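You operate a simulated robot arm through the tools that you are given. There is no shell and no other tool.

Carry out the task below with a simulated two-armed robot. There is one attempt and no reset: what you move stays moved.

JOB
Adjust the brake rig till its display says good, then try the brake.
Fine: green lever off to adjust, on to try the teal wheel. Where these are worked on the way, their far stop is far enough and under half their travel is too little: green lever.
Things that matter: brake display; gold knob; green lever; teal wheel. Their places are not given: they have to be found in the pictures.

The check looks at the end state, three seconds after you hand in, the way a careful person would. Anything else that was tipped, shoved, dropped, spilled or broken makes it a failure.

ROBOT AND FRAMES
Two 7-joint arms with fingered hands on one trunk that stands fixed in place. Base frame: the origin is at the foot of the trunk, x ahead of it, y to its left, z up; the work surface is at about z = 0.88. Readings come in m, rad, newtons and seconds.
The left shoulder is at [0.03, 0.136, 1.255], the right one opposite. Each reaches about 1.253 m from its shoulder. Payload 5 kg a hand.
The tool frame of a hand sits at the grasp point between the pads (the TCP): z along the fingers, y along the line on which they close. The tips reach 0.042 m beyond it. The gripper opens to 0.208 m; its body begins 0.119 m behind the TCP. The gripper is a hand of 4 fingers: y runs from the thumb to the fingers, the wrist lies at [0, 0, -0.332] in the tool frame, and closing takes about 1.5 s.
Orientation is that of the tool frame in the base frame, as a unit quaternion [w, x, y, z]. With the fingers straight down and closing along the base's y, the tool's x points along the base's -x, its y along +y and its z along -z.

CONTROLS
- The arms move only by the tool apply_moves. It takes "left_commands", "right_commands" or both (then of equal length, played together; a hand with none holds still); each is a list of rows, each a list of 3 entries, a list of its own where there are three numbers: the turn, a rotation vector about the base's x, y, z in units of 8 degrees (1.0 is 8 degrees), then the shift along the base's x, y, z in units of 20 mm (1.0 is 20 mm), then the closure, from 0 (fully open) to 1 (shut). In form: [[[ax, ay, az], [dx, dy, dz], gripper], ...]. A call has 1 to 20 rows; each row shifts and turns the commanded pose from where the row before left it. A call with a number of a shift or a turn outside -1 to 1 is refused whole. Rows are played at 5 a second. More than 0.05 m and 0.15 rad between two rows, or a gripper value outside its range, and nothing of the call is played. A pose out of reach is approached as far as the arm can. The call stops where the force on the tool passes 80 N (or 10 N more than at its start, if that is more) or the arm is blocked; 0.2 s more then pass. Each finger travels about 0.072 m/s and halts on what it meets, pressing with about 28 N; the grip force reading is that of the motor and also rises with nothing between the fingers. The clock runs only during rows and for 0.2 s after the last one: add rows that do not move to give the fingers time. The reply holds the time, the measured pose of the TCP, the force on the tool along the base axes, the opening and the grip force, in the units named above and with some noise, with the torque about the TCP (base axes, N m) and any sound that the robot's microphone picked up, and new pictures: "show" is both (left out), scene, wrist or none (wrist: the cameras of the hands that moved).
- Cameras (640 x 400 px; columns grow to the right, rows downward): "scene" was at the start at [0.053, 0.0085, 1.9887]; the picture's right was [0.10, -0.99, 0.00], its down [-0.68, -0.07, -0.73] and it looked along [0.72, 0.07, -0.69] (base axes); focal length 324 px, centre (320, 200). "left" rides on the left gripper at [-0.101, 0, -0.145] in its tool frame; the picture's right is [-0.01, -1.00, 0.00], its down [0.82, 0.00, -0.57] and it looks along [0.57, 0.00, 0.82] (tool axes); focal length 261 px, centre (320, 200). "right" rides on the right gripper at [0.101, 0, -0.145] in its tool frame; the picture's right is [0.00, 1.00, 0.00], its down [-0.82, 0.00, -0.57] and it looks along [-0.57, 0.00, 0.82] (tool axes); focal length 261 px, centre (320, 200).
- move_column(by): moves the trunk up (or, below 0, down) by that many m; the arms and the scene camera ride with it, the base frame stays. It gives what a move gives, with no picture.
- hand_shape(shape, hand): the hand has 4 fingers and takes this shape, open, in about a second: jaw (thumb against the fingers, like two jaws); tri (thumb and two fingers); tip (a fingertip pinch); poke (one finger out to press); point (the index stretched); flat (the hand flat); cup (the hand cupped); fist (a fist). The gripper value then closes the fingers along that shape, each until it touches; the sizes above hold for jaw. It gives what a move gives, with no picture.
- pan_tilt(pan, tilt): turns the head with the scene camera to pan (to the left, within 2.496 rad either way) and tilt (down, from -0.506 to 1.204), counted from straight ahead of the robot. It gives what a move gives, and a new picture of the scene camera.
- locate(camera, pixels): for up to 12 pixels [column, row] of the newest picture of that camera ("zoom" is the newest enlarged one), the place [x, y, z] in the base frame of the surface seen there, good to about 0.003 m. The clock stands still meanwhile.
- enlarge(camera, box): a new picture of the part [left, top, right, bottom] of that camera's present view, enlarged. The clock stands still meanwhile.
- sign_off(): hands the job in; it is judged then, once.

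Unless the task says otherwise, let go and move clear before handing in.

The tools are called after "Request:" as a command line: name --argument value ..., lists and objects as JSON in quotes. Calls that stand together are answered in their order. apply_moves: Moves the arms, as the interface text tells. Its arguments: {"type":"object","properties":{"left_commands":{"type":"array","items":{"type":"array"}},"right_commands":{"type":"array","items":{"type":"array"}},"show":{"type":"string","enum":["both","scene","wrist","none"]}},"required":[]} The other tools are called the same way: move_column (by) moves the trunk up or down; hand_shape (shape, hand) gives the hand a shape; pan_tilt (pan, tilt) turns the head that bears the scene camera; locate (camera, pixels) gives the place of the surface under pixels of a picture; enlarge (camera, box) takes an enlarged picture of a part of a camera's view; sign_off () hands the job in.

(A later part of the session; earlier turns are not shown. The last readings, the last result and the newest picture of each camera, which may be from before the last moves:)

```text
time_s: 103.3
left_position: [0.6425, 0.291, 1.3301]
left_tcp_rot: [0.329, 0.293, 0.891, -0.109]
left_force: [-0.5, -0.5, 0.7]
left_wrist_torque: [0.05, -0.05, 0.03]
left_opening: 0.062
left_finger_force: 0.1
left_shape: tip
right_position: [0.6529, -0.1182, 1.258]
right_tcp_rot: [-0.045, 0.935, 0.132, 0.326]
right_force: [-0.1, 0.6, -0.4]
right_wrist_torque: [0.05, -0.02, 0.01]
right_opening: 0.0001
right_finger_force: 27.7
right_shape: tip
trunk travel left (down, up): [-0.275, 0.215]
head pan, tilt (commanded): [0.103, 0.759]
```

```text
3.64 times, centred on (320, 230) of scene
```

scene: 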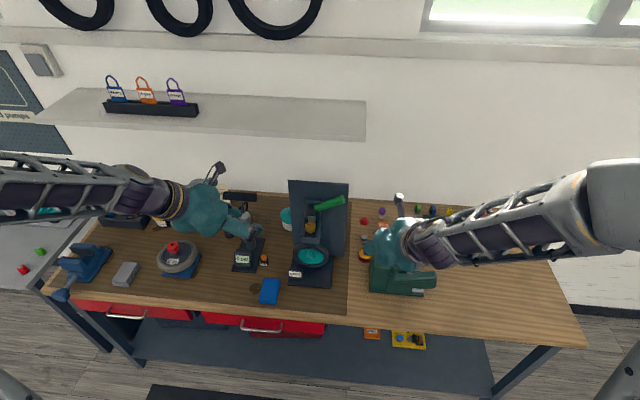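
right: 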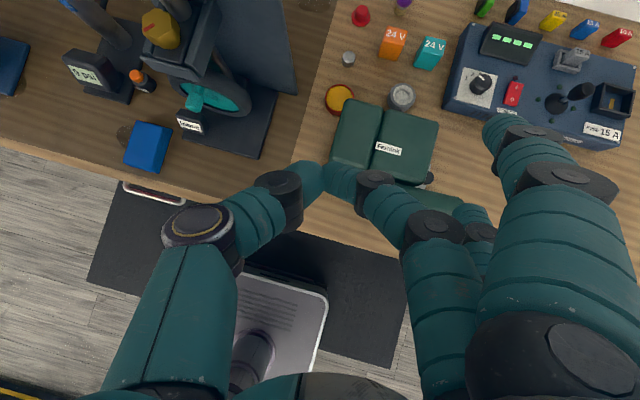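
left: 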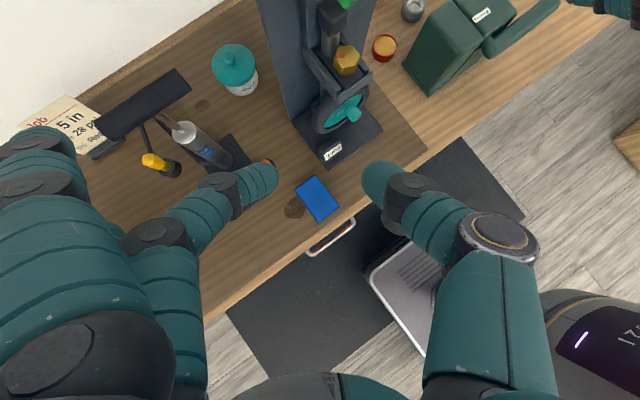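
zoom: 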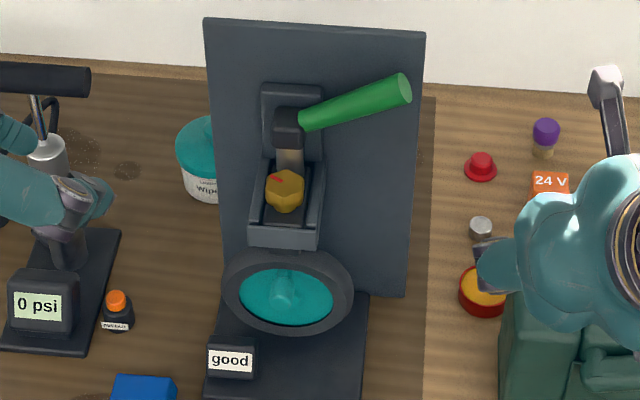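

The display reads "good" and the lever is still up. Now I'll bring the closed right pinch over the top of the raised lever's free end.

Request:
apply_moves --right_commands '[[[0, 0, 0], [0.8, 0.78, 0.85], 1], [[0, 0, 0], [0.8, 0.78, 0.85], 1], [[0, 0, 0], [0.8, 0.78, 0.85], 1], [[0, 0, 0], [0.8, 0.78, 0.85], 1], [[0, 0, 0], [0.8, 0.78, 0.7], 1], [[0, 0, 0], [0.85, 0.6, 0], 1], [[0, 0, 0], [0.85, 0.6, 0], 1], [[0, 0, 0], [0.85, 0.6, 0], 1], [[0, 0, 0], [0.85, 0.6, 0], 1], [[0, 0, 0], [0.85, 0.6, 0], 1], [[0, 0, 0], [0, 0, 0], 1]]' --show "both"

```text
time_s: 105.7
left_position: [0.6417, 0.2914, 1.3308]
left_tcp_rot: [0.329, 0.294, 0.89, -0.111]
left_force: [-0.4, -0.1, -0.3]
left_wrist_torque: [0.04, -0.01, 0.03]
left_opening: 0.0618
left_finger_force: 0.0
left_shape: tip
right_position: [0.817, 0.0187, 1.3391]
right_tcp_rot: [-0.044, 0.935, 0.13, 0.326]
right_force: [-0.3, -0.6, -0.2]
right_wrist_torque: [0.06, 0.0, 0.01]
right_opening: 0.0001
right_finger_force: 27.5
right_shape: tip
trunk travel left (down, up): [-0.275, 0.215]
head pan, tilt (commanded): [0.103, 0.759]
```

scene: 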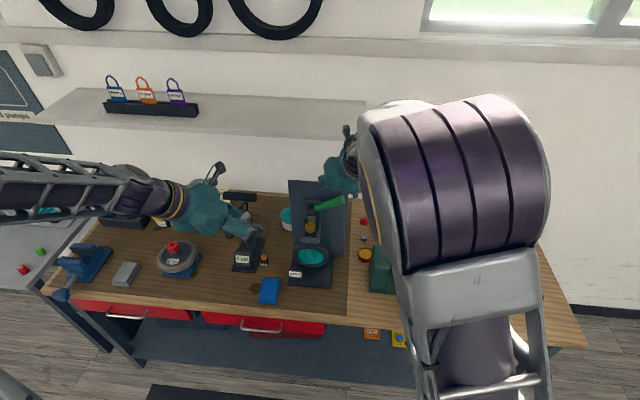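
right: 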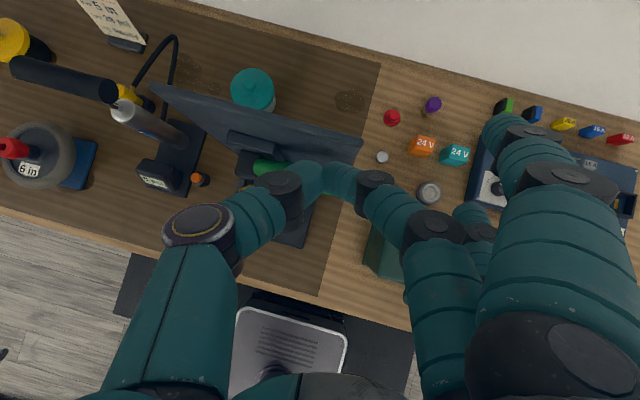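

The hand is above the lever's end. I'll shift 12 mm forward and lower toward it, stopping just above contact.

Request:
apply_moves --right_commands '[[[0, 0, 0], [0.3, 0, -0.4], 1], [[0, 0, 0], [0.3, 0, -0.5], 1], [[0, 0, 0], [0, 0, -0.5], 1], [[0, 0, 0], [0, 0, -0.4], 1], [[0, 0, 0], [0, 0, 0], 1]]' --show "wrist"

Request:
enlarge --camera "left" --box '[240, 0, 440, 170]'

Request:
enlarge --camera "scene" --box '[290, 150, 370, 270]'

```text
time_s: 106.9
left_position: [0.6428, 0.2916, 1.3286]
left_tcp_rot: [0.33, 0.293, 0.891, -0.11]
left_force: [0.0, 0.6, -1.0]
left_wrist_torque: [-0.01, 0.0, 0.01]
left_opening: 0.062
left_finger_force: 0.1
left_shape: tip
right_position: [0.8293, 0.0204, 1.3037]
right_tcp_rot: [-0.045, 0.935, 0.132, 0.325]
right_force: [-0.6, -0.3, -0.8]
right_wrist_torque: [-0.03, -0.02, -0.02]
right_opening: 0.0
right_finger_force: 27.8
right_shape: tip
trunk travel left (down, up): [-0.275, 0.215]
head pan, tilt (commanded): [0.103, 0.759]
```

right: 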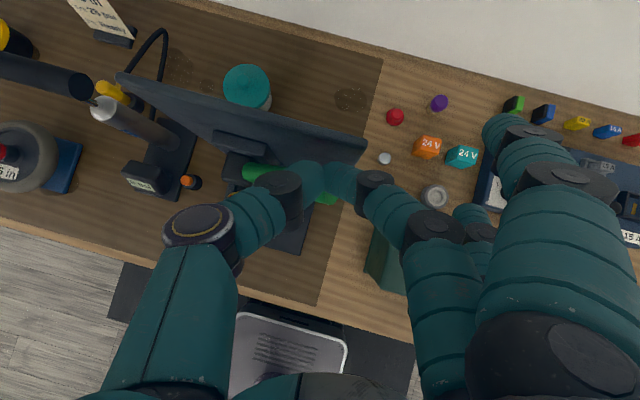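

```text
2.35 times, centred on (340, 85) of left
```

zoom: 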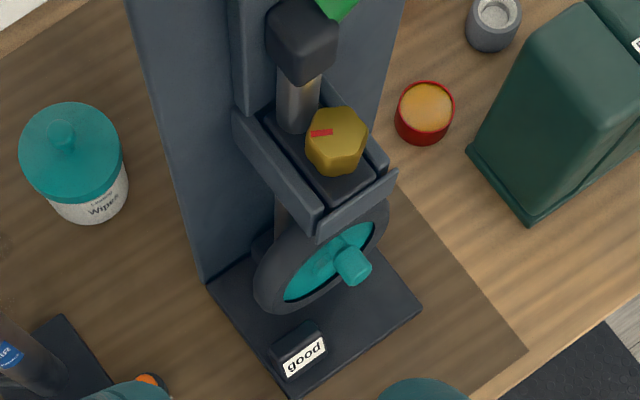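

```text
3.33 times, centred on (330, 210) of scene
```

zoom: 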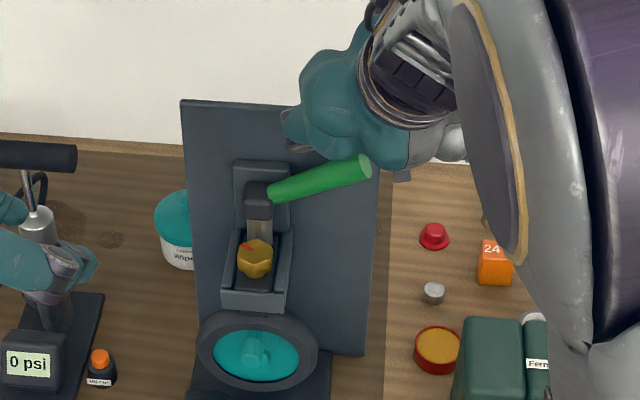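

The lever shows on both sides beneath the fingers ((255,172) and (332,197)). I'll locate tip and lever points to see the alignment before pressing.

Request:
locate --camera "right" --pixels '[[322, 165], [340, 168], [325, 178], [345, 185], [332, 197], [255, 172], [310, 175], [250, 168]]'

Request:
enlarge --camera "right" --box '[220, 120, 400, 240]'

```text
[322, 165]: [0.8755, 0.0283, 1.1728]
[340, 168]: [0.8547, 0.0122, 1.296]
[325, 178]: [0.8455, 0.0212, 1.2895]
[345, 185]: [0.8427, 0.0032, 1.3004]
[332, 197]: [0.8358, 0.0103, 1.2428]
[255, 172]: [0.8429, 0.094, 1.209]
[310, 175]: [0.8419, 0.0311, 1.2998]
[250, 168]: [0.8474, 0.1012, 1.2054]
```

```text
3.33 times, centred on (310, 180) of right
```

zoom: 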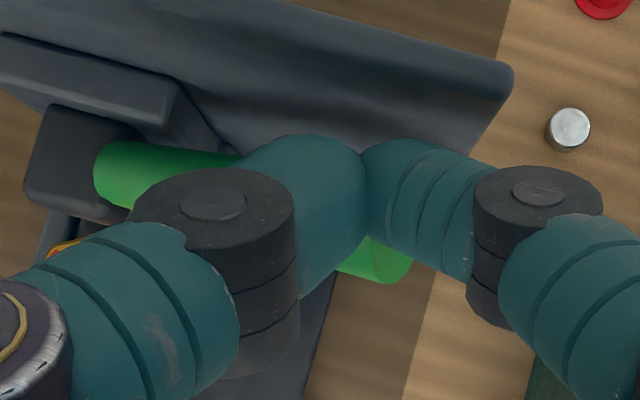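

The fingertips' centre is at x≈0.85, right over the lever, and about 1.5 cm from the plate. I'll press down in small steps.

Request:
apply_moves --right_commands '[[[0, 0, 0], [-0.1, 0, -0.25], 1], [[0, 0, 0], [0, 0, -0.25], 1], [[0, 0, 0], [0, 0, -0.25], 1], [[0, 0, 0], [0, 0, -0.25], 1], [[0, 0, 0], [0, 0, -0.25], 1], [[0, 0, 0], [0, 0, -0.25], 1], [[0, 0, 0], [0, 0, -0.25], 1], [[0, 0, 0], [0, 0, 0], 1]]' --show "wrist"

Request:
enlarge --camera "scene" --box '[290, 150, 370, 270]'

```text
time_s: 108.7
left_position: [0.6427, 0.2908, 1.3293]
left_tcp_rot: [0.329, 0.294, 0.891, -0.11]
left_force: [-0.5, 0.5, -0.1]
left_wrist_torque: [0.0, -0.02, -0.01]
left_opening: 0.0618
left_finger_force: 0.0
left_shape: tip
right_position: [0.8278, 0.0188, 1.2689]
right_tcp_rot: [-0.043, 0.935, 0.131, 0.326]
right_force: [0.7, -0.1, 0.0]
right_wrist_torque: [-0.03, -0.02, 0.0]
right_opening: 0.0
right_finger_force: 27.9
right_shape: tip
trunk travel left (down, up): [-0.275, 0.215]
head pan, tilt (commanded): [0.103, 0.759]
```

right: 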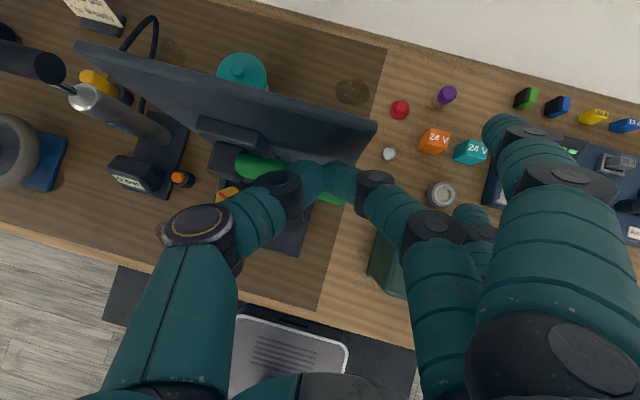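

```text
3.33 times, centred on (330, 210) of scene
```

zoom: 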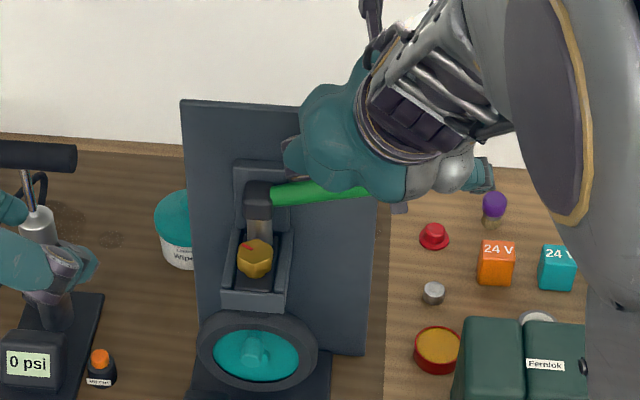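

The lever is going down with little force. I'll keep pressing down another 60 mm in small steps.

Request:
apply_moves --right_commands '[[[0, 0, 0], [0, 0, -0.3], 1], [[0, 0, 0], [0, 0, -0.3], 1], [[0, 0, 0], [0, 0, -0.3], 1], [[0, 0, 0], [0, 0, -0.3], 1], [[0, 0, 0], [0, 0, -0.3], 1], [[0, 0, 0], [0, 0, -0.3], 1], [[0, 0, 0], [0, 0, -0.3], 1], [[0, 0, 0], [0, 0, -0.3], 1], [[0, 0, 0], [0, 0, -0.3], 1], [[0, 0, 0], [0, 0, -0.3], 1], [[0, 0, 0], [0, 0, 0], 1]]' --show "wrist"

Request:
enlarge --camera "scene" --box '[290, 150, 370, 270]'

Request:
enlarge --camera "left" --box '[240, 0, 440, 170]'

```text
time_s: 111.1
left_position: [0.6428, 0.2915, 1.3301]
left_tcp_rot: [0.329, 0.294, 0.891, -0.11]
left_force: [-0.6, -0.2, 0.4]
left_wrist_torque: [0.0, 0.01, 0.0]
left_opening: 0.062
left_finger_force: 0.1
left_shape: tip
right_position: [0.8292, 0.0197, 1.2081]
right_tcp_rot: [-0.045, 0.935, 0.131, 0.326]
right_force: [-0.4, 0.3, 0.3]
right_wrist_torque: [-0.02, 0.01, 0.01]
right_opening: 0.0
right_finger_force: 27.6
right_shape: tip
trunk travel left (down, up): [-0.275, 0.215]
head pan, tilt (commanded): [0.103, 0.759]
```

right: 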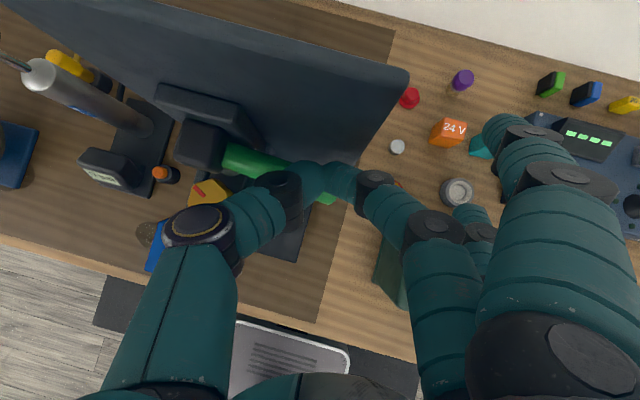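

```text
3.33 times, centred on (330, 210) of scene
```

zoom: 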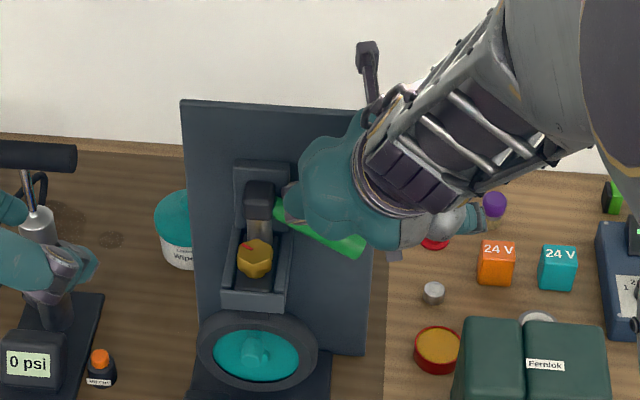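

```text
2.35 times, centred on (340, 85) of left
```

zoom: 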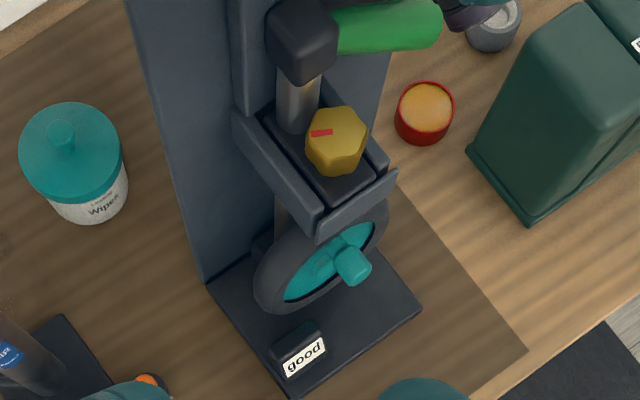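

The lever is well below level now and the display still says "good". I'll press on until the lower stop resists.

Request:
apply_moves --right_commands '[[[0, 0, 0], [0, 0, -0.25], 1], [[0, 0, 0], [0, 0, -0.25], 1], [[0, 0, 0], [0, 0, -0.25], 1], [[0, 0, 0], [0, 0, -0.25], 1], [[0, 0, 0], [0, 0, 0], 1]]' --show "wrist"

Request:
enlarge --camera "left" --box '[240, 0, 440, 170]'

```text
time_s: 112.3
left_position: [0.6418, 0.2897, 1.33]
left_tcp_rot: [0.329, 0.294, 0.891, -0.11]
left_force: [-0.8, 0.2, 0.4]
left_wrist_torque: [0.0, 0.0, 0.0]
left_opening: 0.062
left_finger_force: 0.0
left_shape: tip
right_position: [0.8293, 0.0196, 1.1884]
right_tcp_rot: [-0.044, 0.935, 0.132, 0.326]
right_force: [0.0, -3.0, 5.3]
right_wrist_torque: [0.03, -0.06, -0.03]
right_opening: 0.0001
right_finger_force: 27.7
right_shape: tip
trunk travel left (down, up): [-0.275, 0.215]
head pan, tilt (commanded): [0.103, 0.759]
```

right: 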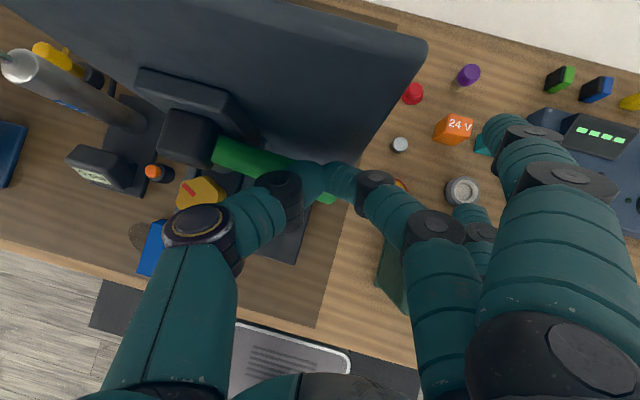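

```text
2.35 times, centred on (340, 85) of left
```

zoom: 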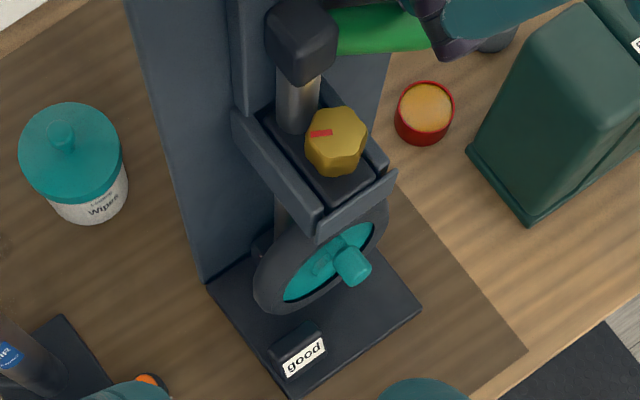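

Resistance is starting (5 N up). I'll press a little further to seat it at the stop.

Request:
apply_moves --right_commands '[[[0, 0, 0], [0, 0, -0.2], 1], [[0, 0, 0], [0, 0, -0.2], 1], [[0, 0, 0], [0, 0, -0.2], 1], [[0, 0, 0], [0, 0, 0], 1]]' --show "wrist"

Request:
locate --camera "right" --pixels '[[235, 150], [250, 158], [328, 197], [320, 175], [185, 145]]'

Request:
enlarge --camera "scene" --box '[290, 170, 350, 290]'

```text
time_s: 113.3
left_position: [0.6402, 0.2903, 1.3309]
left_tcp_rot: [0.329, 0.295, 0.89, -0.111]
left_force: [-0.1, 0.3, 0.9]
left_wrist_torque: [-0.01, 0.05, 0.03]
left_opening: 0.0621
left_finger_force: 0.0
left_shape: tip
right_position: [0.8289, 0.0196, 1.1823]
right_tcp_rot: [-0.043, 0.934, 0.131, 0.33]
right_force: [3.7, -11.1, 46.7]
right_wrist_torque: [0.24, -0.97, -0.22]
right_opening: 0.0002
right_finger_force: 27.9
right_shape: tip
trunk travel left (down, up): [-0.275, 0.215]
head pan, tilt (commanded): [0.103, 0.759]
```

right: 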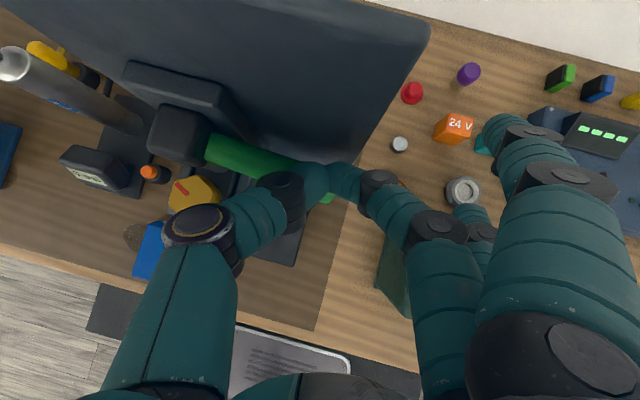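

```text
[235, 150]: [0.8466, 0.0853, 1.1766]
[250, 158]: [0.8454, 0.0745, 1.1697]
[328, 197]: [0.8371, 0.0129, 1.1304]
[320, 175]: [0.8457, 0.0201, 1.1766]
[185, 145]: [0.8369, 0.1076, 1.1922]
```

```text
3.33 times, centred on (320, 230) of scene
```

zoom: 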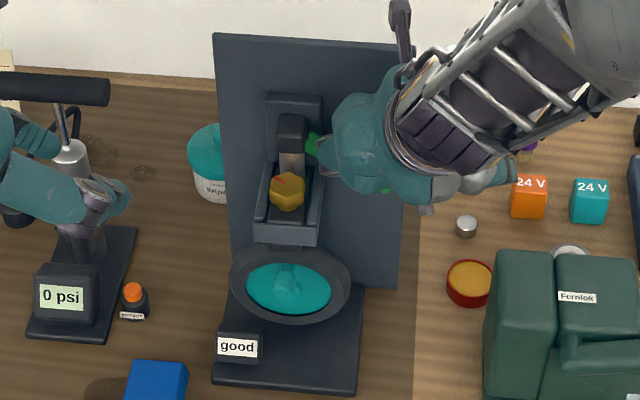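

The lever is back at its lower stop, "on" (end at (0.837, 0.013, 1.130), 47 N against it), and the display still reads "good". I'll lift the right hand off the lever and withdraw it.

Request:
apply_moves --right_commands '[[[0, 0, 0], [0, 0, 0.4], 1], [[0, 0, 0], [0, -0.1, 0.6], 1], [[0, 0, 0], [-0.3, -0.2, 0.8], 1], [[0, 0, 0], [-0.8, -0.3, 0.8], 1], [[0, 0, 0], [-0.9, -0.5, 0.4], 1], [[0, 0, 0], [-0.9, -0.8, 0], 1], [[0, 0, 0], [-0.9, -0.8, 0], 1], [[0, 0, 0], [-0.9, -0.8, 0], 1], [[0, 0, 0], [-0.9, -0.8, 0], 1], [[0, 0, 0], [-0.9, -0.8, 0], 1], [[0, 0, 0], [-0.9, -0.8, 0], 1], [[0, 0, 0], [-0.9, -0.8, 0], 1], [[0, 0, 0], [0, -0.8, 0], 1], [[0, 0, 0], [0, 0, 0], 1]]' --show "both"

Request:
enlarge --camera "scene" --box '[280, 175, 360, 285]'

```text
time_s: 116.3
left_position: [0.6429, 0.2922, 1.3294]
left_tcp_rot: [0.329, 0.294, 0.891, -0.111]
left_force: [0.1, -0.6, 0.2]
left_wrist_torque: [-0.02, -0.02, -0.02]
left_opening: 0.0617
left_finger_force: 0.1
left_shape: tip
right_position: [0.6618, -0.1305, 1.2372]
right_tcp_rot: [-0.043, 0.935, 0.131, 0.326]
right_force: [0.4, 0.6, 0.7]
right_wrist_torque: [-0.05, -0.02, 0.0]
right_opening: 0.0
right_finger_force: 27.8
right_shape: tip
trunk travel left (down, up): [-0.275, 0.215]
head pan, tilt (commanded): [0.103, 0.759]
```

scene: 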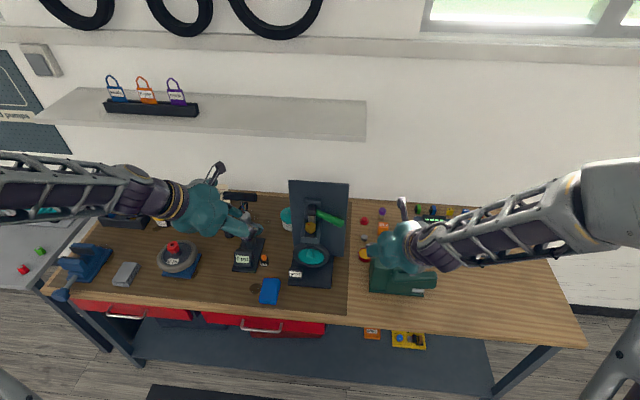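
right: 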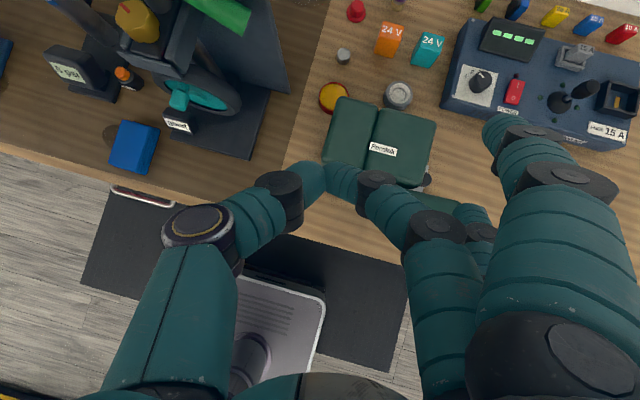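

```text
3.64 times, centred on (320, 230) of scene
```

zoom: 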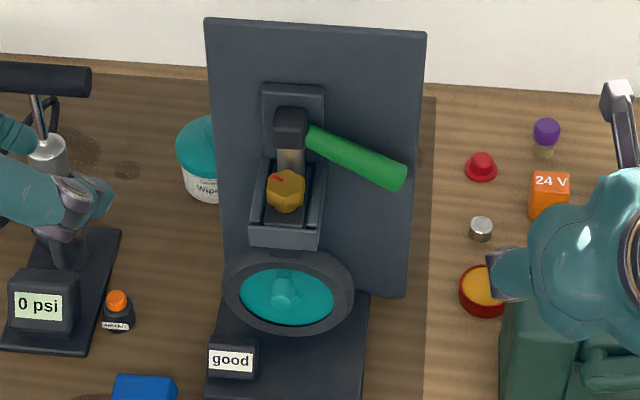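

The lever is on and "good" still shows. Now I'll bring the left hand down in front of the wheel to pinch its teal peg.

Request:
apply_moves --left_commands '[[[0, 0, 0.45], [0.1, -0.86, -0.7], 0.68], [[0, 0, 0.45], [0.1, -0.86, -0.9], 0.68], [[0, 0, 0.45], [0.1, -0.86, -0.9], 0.68], [[0, 0, 0.45], [0.1, -0.86, -0.9], 0.68], [[0, 0, 0.45], [0.1, -0.86, -0.9], 0.68], [[0, 0, 0.45], [0.1, -0.86, -0.9], 0.68], [[0, 0, 0.45], [0.1, -0.86, -0.9], 0.68], [[0, 0, 0.45], [0.1, -0.86, -0.9], 0.68], [[0, 0, 0.45], [0.1, -0.86, -0.9], 0.68], [[0, 0, 0.45], [0.1, -0.86, -0.9], 0.68], [[0, 0, 0], [0, 0, 0], 0.68]]' --show "both"

```text
time_s: 118.7
left_position: [0.6631, 0.118, 1.1542]
left_tcp_rot: [0.347, 0.003, 0.938, -0.004]
left_force: [-0.6, 0.3, 0.8]
left_wrist_torque: [-0.05, -0.01, -0.07]
left_opening: 0.0663
left_finger_force: 0.1
left_shape: tip
right_position: [0.6623, -0.1282, 1.2368]
right_tcp_rot: [-0.043, 0.935, 0.132, 0.326]
right_force: [-0.6, -0.1, 0.1]
right_wrist_torque: [-0.07, 0.0, -0.04]
right_opening: 0.0003
right_finger_force: 28.1
right_shape: tip
trunk travel left (down, up): [-0.275, 0.215]
head pan, tilt (commanded): [0.103, 0.759]
```

scene: 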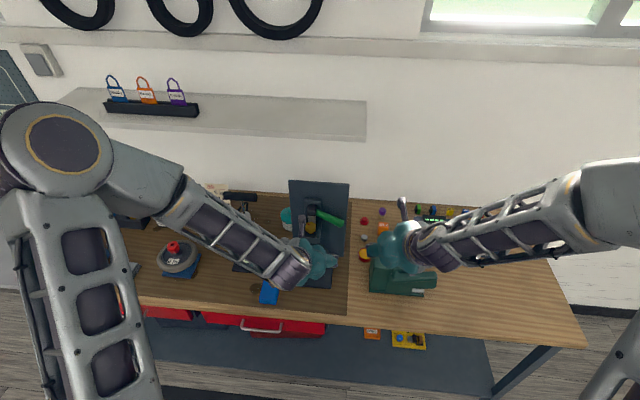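
left: 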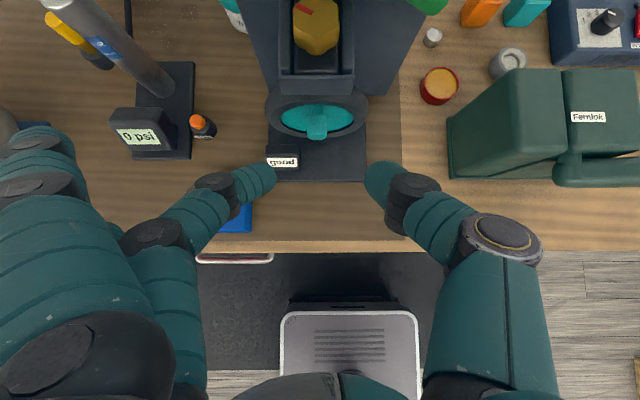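

The peg is seen at (317,118) in the left picture. I'll zoom on it and locate it precisely.

Request:
enlarge --camera "left" --box '[260, 70, 380, 180]'

Request:
locate --camera "left" --pixels '[[317, 112], [317, 120], [317, 134], [308, 122], [327, 122], [317, 106], [285, 162], [360, 110], [275, 110], [317, 100]]'

```text
3.64 times, centred on (320, 125) of left
```

zoom: 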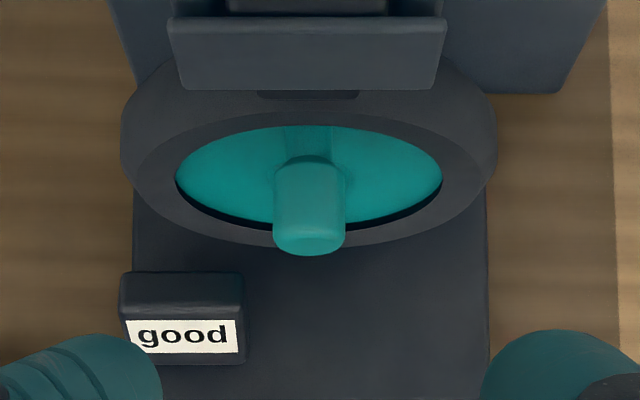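

```text
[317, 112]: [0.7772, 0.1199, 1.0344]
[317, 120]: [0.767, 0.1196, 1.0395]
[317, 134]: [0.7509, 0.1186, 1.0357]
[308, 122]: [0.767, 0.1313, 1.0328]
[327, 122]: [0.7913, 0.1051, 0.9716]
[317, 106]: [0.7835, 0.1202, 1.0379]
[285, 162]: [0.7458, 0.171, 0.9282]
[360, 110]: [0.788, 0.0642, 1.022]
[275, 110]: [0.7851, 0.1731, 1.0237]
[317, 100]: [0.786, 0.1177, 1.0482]
```

The peg's axis is at y≈0.1195, z≈1.027, from x 0.749 to 0.787. I'll move the open pinch around it.

Request:
apply_moves --left_commands '[[[0, 0, 0], [0.69, 0.01, -0.9], 0.7], [[0, 0, 0], [0.69, 0.01, -0.9], 0.7], [[0, 0, 0], [0.69, 0.01, -0.9], 0.7], [[0, 0, 0], [0.69, 0.01, -0.9], 0.7], [[0, 0, 0], [0.69, 0.01, -0.9], 0.7], [[0, 0, 0], [0.65, 0.01, -0.85], 0.7], [[0, 0, 0], [0, 0, 0], 0.7]]' --show "both"

Request:
enlarge --camera "left" --box '[250, 90, 390, 230]'

```text
time_s: 120.3
left_position: [0.7463, 0.1198, 1.0473]
left_tcp_rot: [0.347, 0.004, 0.938, -0.003]
left_force: [-0.1, -0.1, 0.9]
left_wrist_torque: [-0.04, -0.04, -0.01]
left_opening: 0.0629
left_finger_force: 0.1
left_shape: tip
right_position: [0.6614, -0.1306, 1.2361]
right_tcp_rot: [-0.045, 0.935, 0.131, 0.325]
right_force: [-0.7, 0.5, 0.3]
right_wrist_torque: [0.01, -0.02, -0.05]
right_opening: 0.0003
right_finger_force: 28.0
right_shape: tip
trunk travel left (down, up): [-0.275, 0.215]
head pan, tilt (commanded): [0.103, 0.759]
```

scene: 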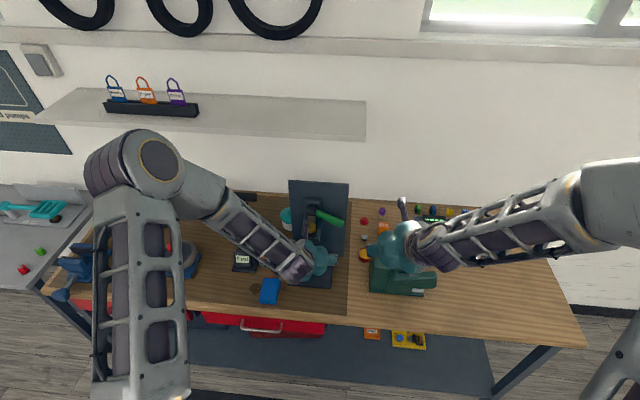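
left: 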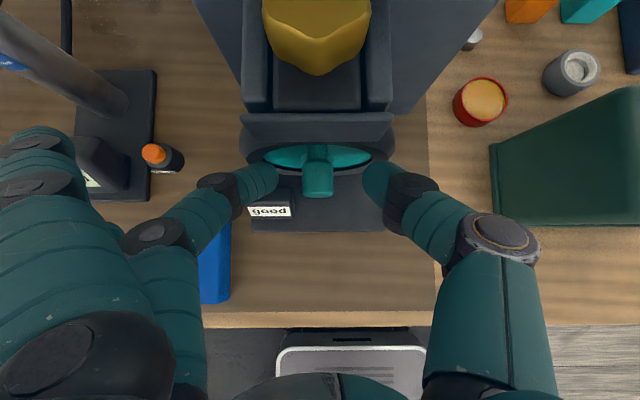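

```text
2.86 times, centred on (320, 160) of left
```

zoom: 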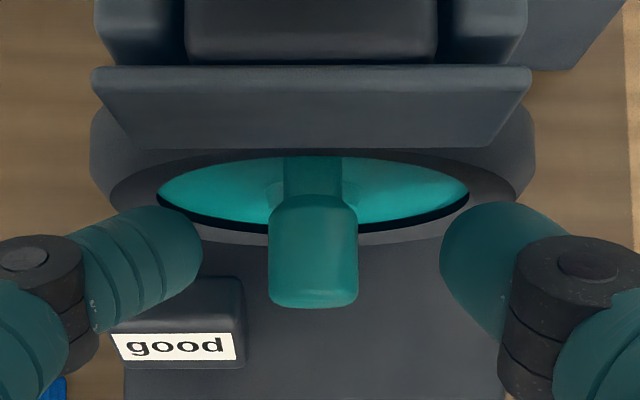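

The peg (zoom (313,250)) is centred between the tips, and "good" is visible. I'll close on the peg.

Request:
apply_moves --left_commands '[[[0, 0, 0], [0, 0, 0], 0.8], [[0, 0, 0], [0, 0, 0], 0.9], [[0, 0, 0], [0, 0, 0], 0.97], [[0, 0, 0], [0, 0, 0], 0.97], [[0, 0, 0], [0, 0, 0], 0.97], [[0, 0, 0], [0, 0, 0], 0.97]]' --show "wrist"

Request:
enlarge --camera "left" --box '[250, 90, 390, 230]'

```text
time_s: 121.7
left_position: [0.7463, 0.1192, 1.0458]
left_tcp_rot: [0.347, 0.005, 0.938, -0.003]
left_force: [1.8, 2.3, -2.6]
left_wrist_torque: [0.03, 0.03, 0.06]
left_opening: 0.0165
left_finger_force: 27.9
left_shape: tip
right_position: [0.6641, -0.1306, 1.2372]
right_tcp_rot: [-0.044, 0.935, 0.132, 0.325]
right_force: [0.4, 0.0, 0.4]
right_wrist_torque: [0.0, -0.01, 0.01]
right_opening: 0.0
right_finger_force: 28.0
right_shape: tip
trunk travel left (down, up): [-0.275, 0.215]
head pan, tilt (commanded): [0.103, 0.759]
```

left: 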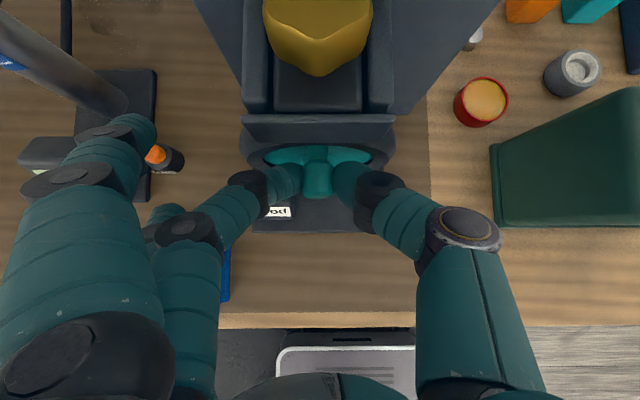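

```text
2.86 times, centred on (320, 160) of left
```

zoom: 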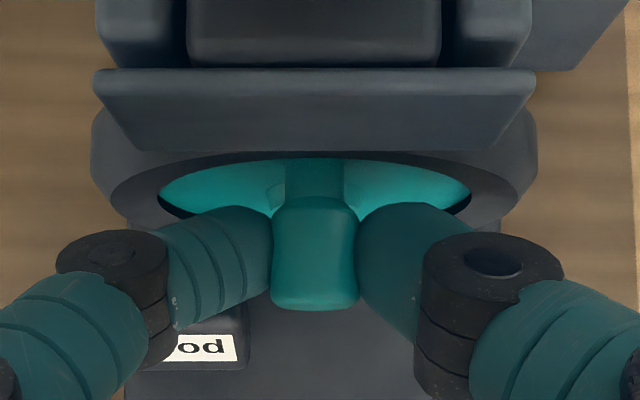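

The peg is held (27.9 N). With the lever on, I'll try the wheel: move the peg gently to the left along its arc and see how the wheel responds.

Request:
apply_moves --left_commands '[[[0, 0, 0], [0, 0.15, 0], 0.97], [[0, 0, 0], [0, 0.15, -0.02], 0.97], [[0, 0, 0], [0, 0.15, -0.04], 0.97], [[0, 0, 0], [0, 0, 0], 0.97]]' --show "wrist"

Request:
enlarge --camera "left" --box '[250, 90, 390, 230]'

```text
time_s: 122.7
left_position: [0.745, 0.124, 1.0482]
left_tcp_rot: [0.348, 0.005, 0.937, -0.004]
left_force: [4.1, -21.3, 3.7]
left_wrist_torque: [-0.67, -0.14, -0.46]
left_opening: 0.0165
left_finger_force: 27.6
left_shape: tip
right_position: [0.6625, -0.1326, 1.2357]
right_tcp_rot: [-0.045, 0.935, 0.131, 0.326]
right_force: [-0.5, 0.0, 0.0]
right_wrist_torque: [0.0, 0.03, 0.03]
right_opening: 0.0
right_finger_force: 28.3
right_shape: tip
trunk travel left (down, up): [-0.275, 0.215]
head pan, tilt (commanded): [0.103, 0.759]
```

left: 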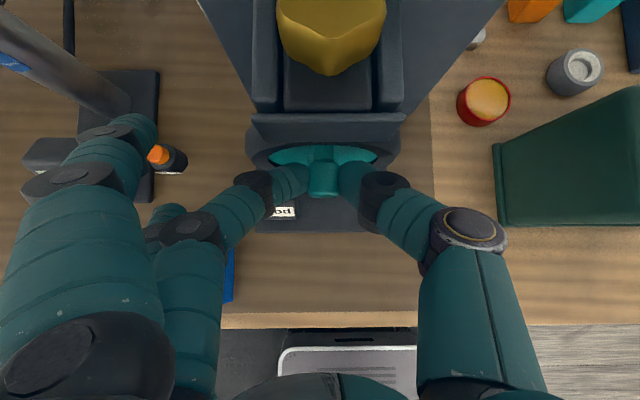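

```text
2.86 times, centred on (320, 160) of left
```

zoom: 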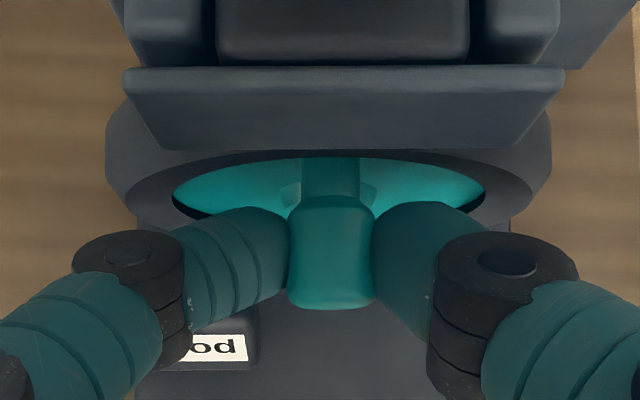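

The peg hasn't moved relative to the wheel (only camera parallax) against 21 N, so the brake is gripping. I'll push a bit harder, watching that the rig itself stays put.

Request:
apply_moves --left_commands '[[[0, 0, 0], [0, 0.15, -0.02], 0.97], [[0, 0, 0], [0, 0.15, -0.02], 0.97], [[0, 0, 0], [0, 0, 0], 0.97], [[0, 0, 0], [0, 0, 0], 0.97]]' --show "both"

Request:
enlarge --camera "left" --box '[250, 90, 390, 230]'

Request:
enlarge --camera "scene" --box '[280, 175, 360, 295]'

```text
time_s: 123.7
left_position: [0.7445, 0.1285, 1.0472]
left_tcp_rot: [0.348, 0.006, 0.938, -0.004]
left_force: [0.3, -33.8, 12.4]
left_wrist_torque: [-1.17, -0.22, -0.78]
left_opening: 0.0168
left_finger_force: 28.2
left_shape: tip
right_position: [0.6633, -0.1329, 1.2359]
right_tcp_rot: [-0.046, 0.935, 0.132, 0.326]
right_force: [-0.6, 0.3, 0.1]
right_wrist_torque: [-0.02, 0.0, -0.02]
right_opening: 0.0
right_finger_force: 28.2
right_shape: tip
trunk travel left (down, up): [-0.275, 0.215]
head pan, tilt (commanded): [0.103, 0.759]
```

scene: 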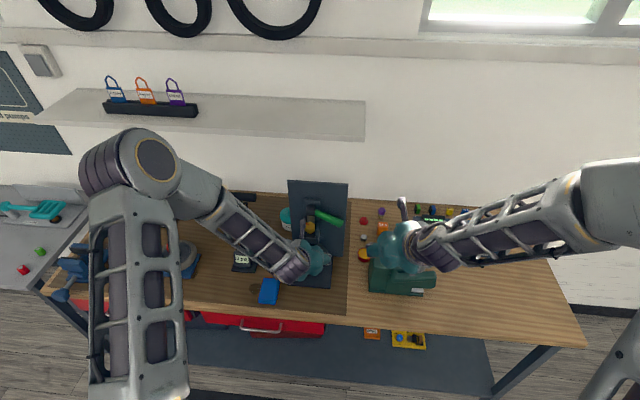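
left: 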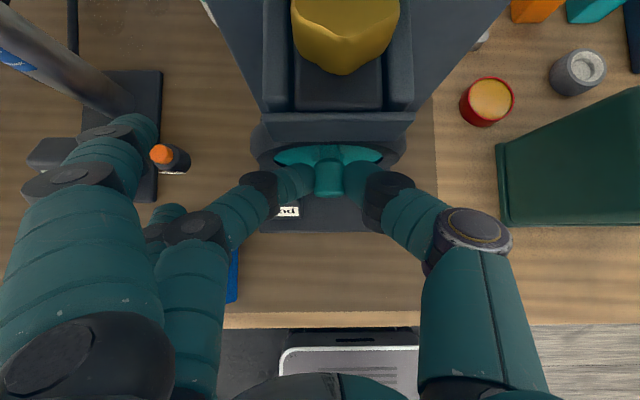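

```text
2.86 times, centred on (320, 160) of left
```

zoom: 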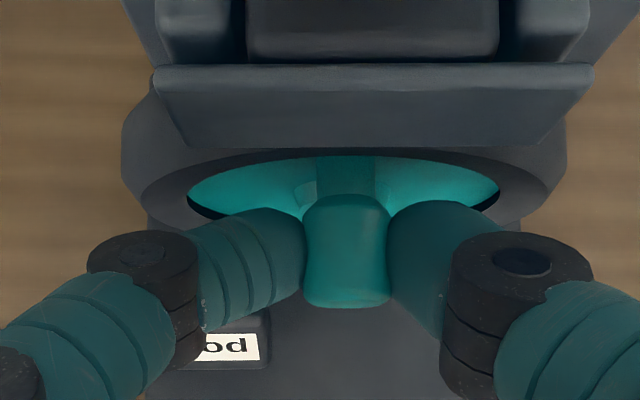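

```text
3.33 times, centred on (320, 235) of scene
```

zoom: 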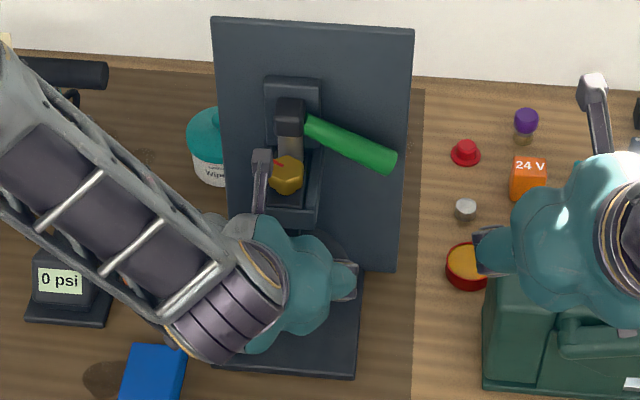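

At 34 N the wheel still holds and the rig is steady. I'll push somewhat further to see whether the wheel slips against the brake.

Request:
apply_moves --left_commands '[[[0, 0, 0], [0, 0.15, -0.02], 0.97], [[0, 0, 0], [0, 0.15, -0.03], 0.97], [[0, 0, 0], [0, 0.1, -0.03], 0.97], [[0, 0, 0], [0, 0, 0], 0.97]]' --show "wrist"

Request:
enlarge --camera "left" --box '[250, 90, 390, 230]'

Request:
enlarge --camera "scene" --box '[280, 175, 360, 295]'

```text
time_s: 124.7
left_position: [0.7456, 0.1338, 1.0476]
left_tcp_rot: [0.35, 0.007, 0.937, -0.005]
left_force: [-4.9, -41.9, 26.8]
left_wrist_torque: [-1.66, -0.39, -0.95]
left_opening: 0.0183
left_finger_force: 28.4
left_shape: tip
right_position: [0.6616, -0.1345, 1.2374]
right_tcp_rot: [-0.045, 0.935, 0.132, 0.326]
right_force: [-0.2, -0.6, 0.0]
right_wrist_torque: [-0.04, 0.01, 0.03]
right_opening: 0.0
right_finger_force: 28.8
right_shape: tip
trunk travel left (down, up): [-0.275, 0.215]
head pan, tilt (commanded): [0.103, 0.759]
```

left: 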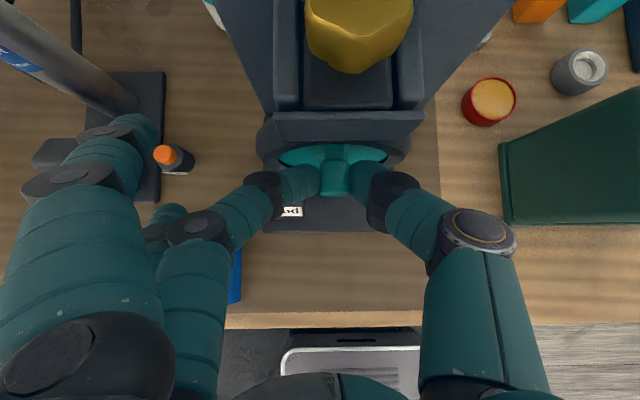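

```text
2.86 times, centred on (320, 160) of left
```

zoom: 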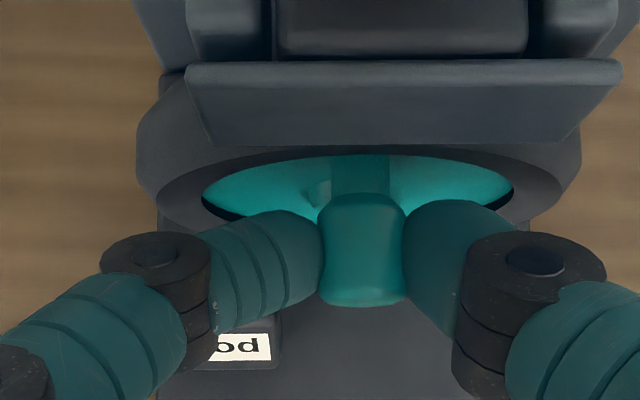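

```text
3.33 times, centred on (320, 235) of scene
```

zoom: 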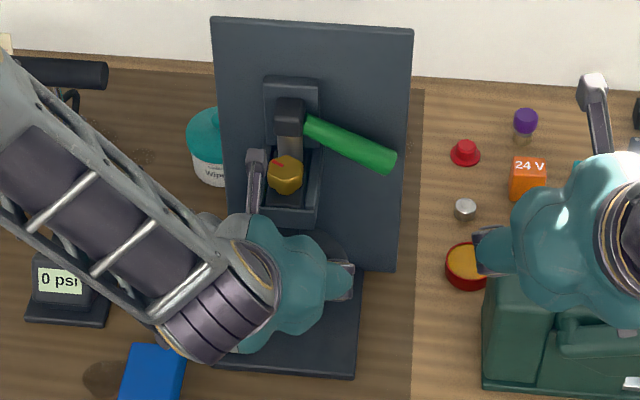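

At about 45–50 N the wheel (peg root vs. rim unchanged in zoom) still hasn't turned. I'll ease off and try the other direction in case it only turns that way.

Request:
apply_moves --left_commands '[[[0, 0, 0], [0, -0.25, 0.06], 0.97], [[0, 0, 0], [0, -0.25, 0.06], 0.97], [[0, 0, 0], [0, -0.25, 0.04], 0.97], [[0, 0, 0], [0, -0.25, 0], 0.97], [[0, 0, 0], [0, -0.25, 0], 0.97], [[0, 0, 0], [0, -0.2, 0], 0.97], [[0, 0, 0], [0, -0.2, -0.02], 0.97], [[0, 0, 0], [0, -0.2, -0.02], 0.97], [[0, 0, 0], [0, 0, 0], 0.97]]' --show "wrist"

Request:
enlarge --camera "left" --box '[250, 90, 390, 230]'

```text
time_s: 126.7
left_position: [0.7457, 0.1102, 1.0464]
left_tcp_rot: [0.349, 0.003, 0.937, -0.001]
left_force: [-8.9, 38.9, 24.4]
left_wrist_torque: [1.45, -0.28, 1.1]
left_opening: 0.0235
left_finger_force: 28.2
left_shape: tip
right_position: [0.6612, -0.1284, 1.2371]
right_tcp_rot: [-0.044, 0.935, 0.132, 0.327]
right_force: [-0.3, 0.8, 0.5]
right_wrist_torque: [0.01, -0.04, -0.03]
right_opening: 0.0
right_finger_force: 28.2
right_shape: tip
trunk travel left (down, up): [-0.275, 0.215]
head pan, tilt (commanded): [0.103, 0.759]
```

left: 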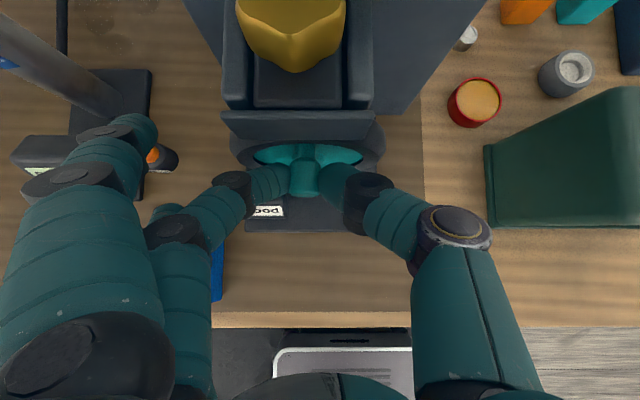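

```text
2.86 times, centred on (320, 160) of left
```

zoom: 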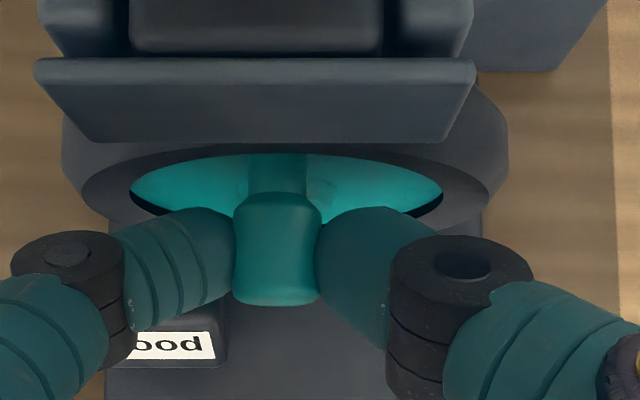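

Pushing to the right, the peg's root has shifted from 157 to about 147 px within the rim's width, so the wheel may have begun to slip. I'll push further that way along the arc.

Request:
apply_moves --left_commands '[[[0, 0, 0], [0, -0.2, 0], 0.97], [[0, 0, 0], [0, -0.2, 0], 0.97], [[0, 0, 0], [0, -0.15, -0.02], 0.97], [[0, 0, 0], [0, 0, 0], 0.97], [[0, 0, 0], [0, 0, 0], 0.97]]' --show "wrist"

Request:
enlarge --camera "left" --box '[250, 90, 390, 230]'

Request:
enlarge --camera "scene" --box '[280, 175, 360, 295]'

```text
time_s: 127.9
left_position: [0.7446, 0.1014, 1.0478]
left_tcp_rot: [0.35, 0.001, 0.937, 0.0]
left_force: [-16.5, 50.6, 35.2]
left_wrist_torque: [2.19, -0.35, 1.5]
left_opening: 0.0275
left_finger_force: 27.8
left_shape: tip
right_position: [0.66, -0.1259, 1.2378]
right_tcp_rot: [-0.042, 0.935, 0.132, 0.327]
right_force: [0.5, 0.5, -0.1]
right_wrist_torque: [0.03, 0.0, 0.01]
right_opening: 0.0
right_finger_force: 28.4
right_shape: tip
trunk travel left (down, up): [-0.275, 0.215]
head pan, tilt (commanded): [0.103, 0.759]
```

left: 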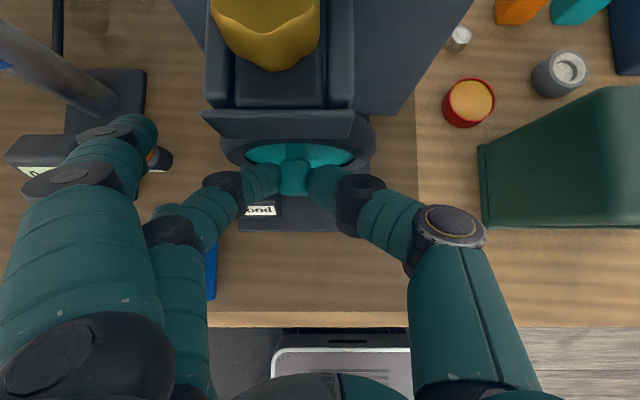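

```text
2.86 times, centred on (320, 160) of left
```

zoom: 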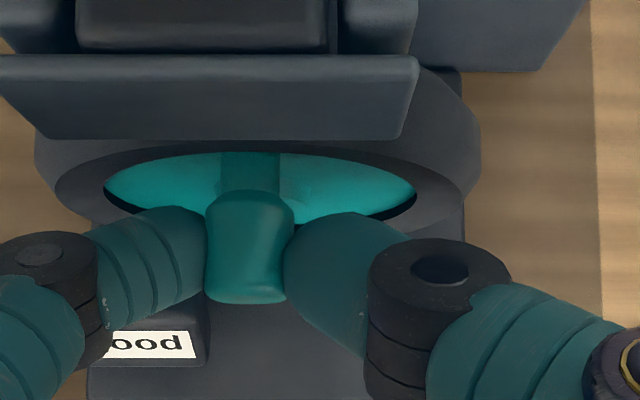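

```text
3.33 times, centred on (320, 235) of scene
```

zoom: 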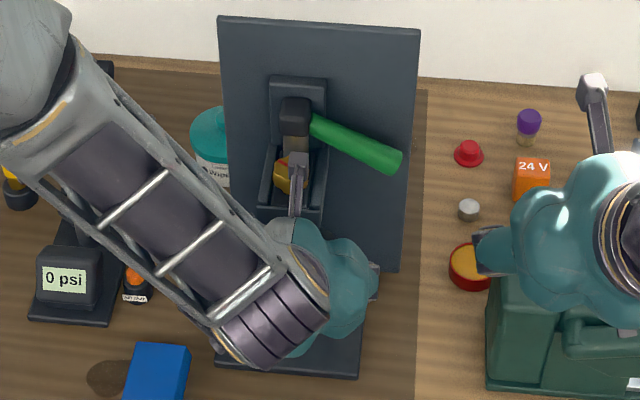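

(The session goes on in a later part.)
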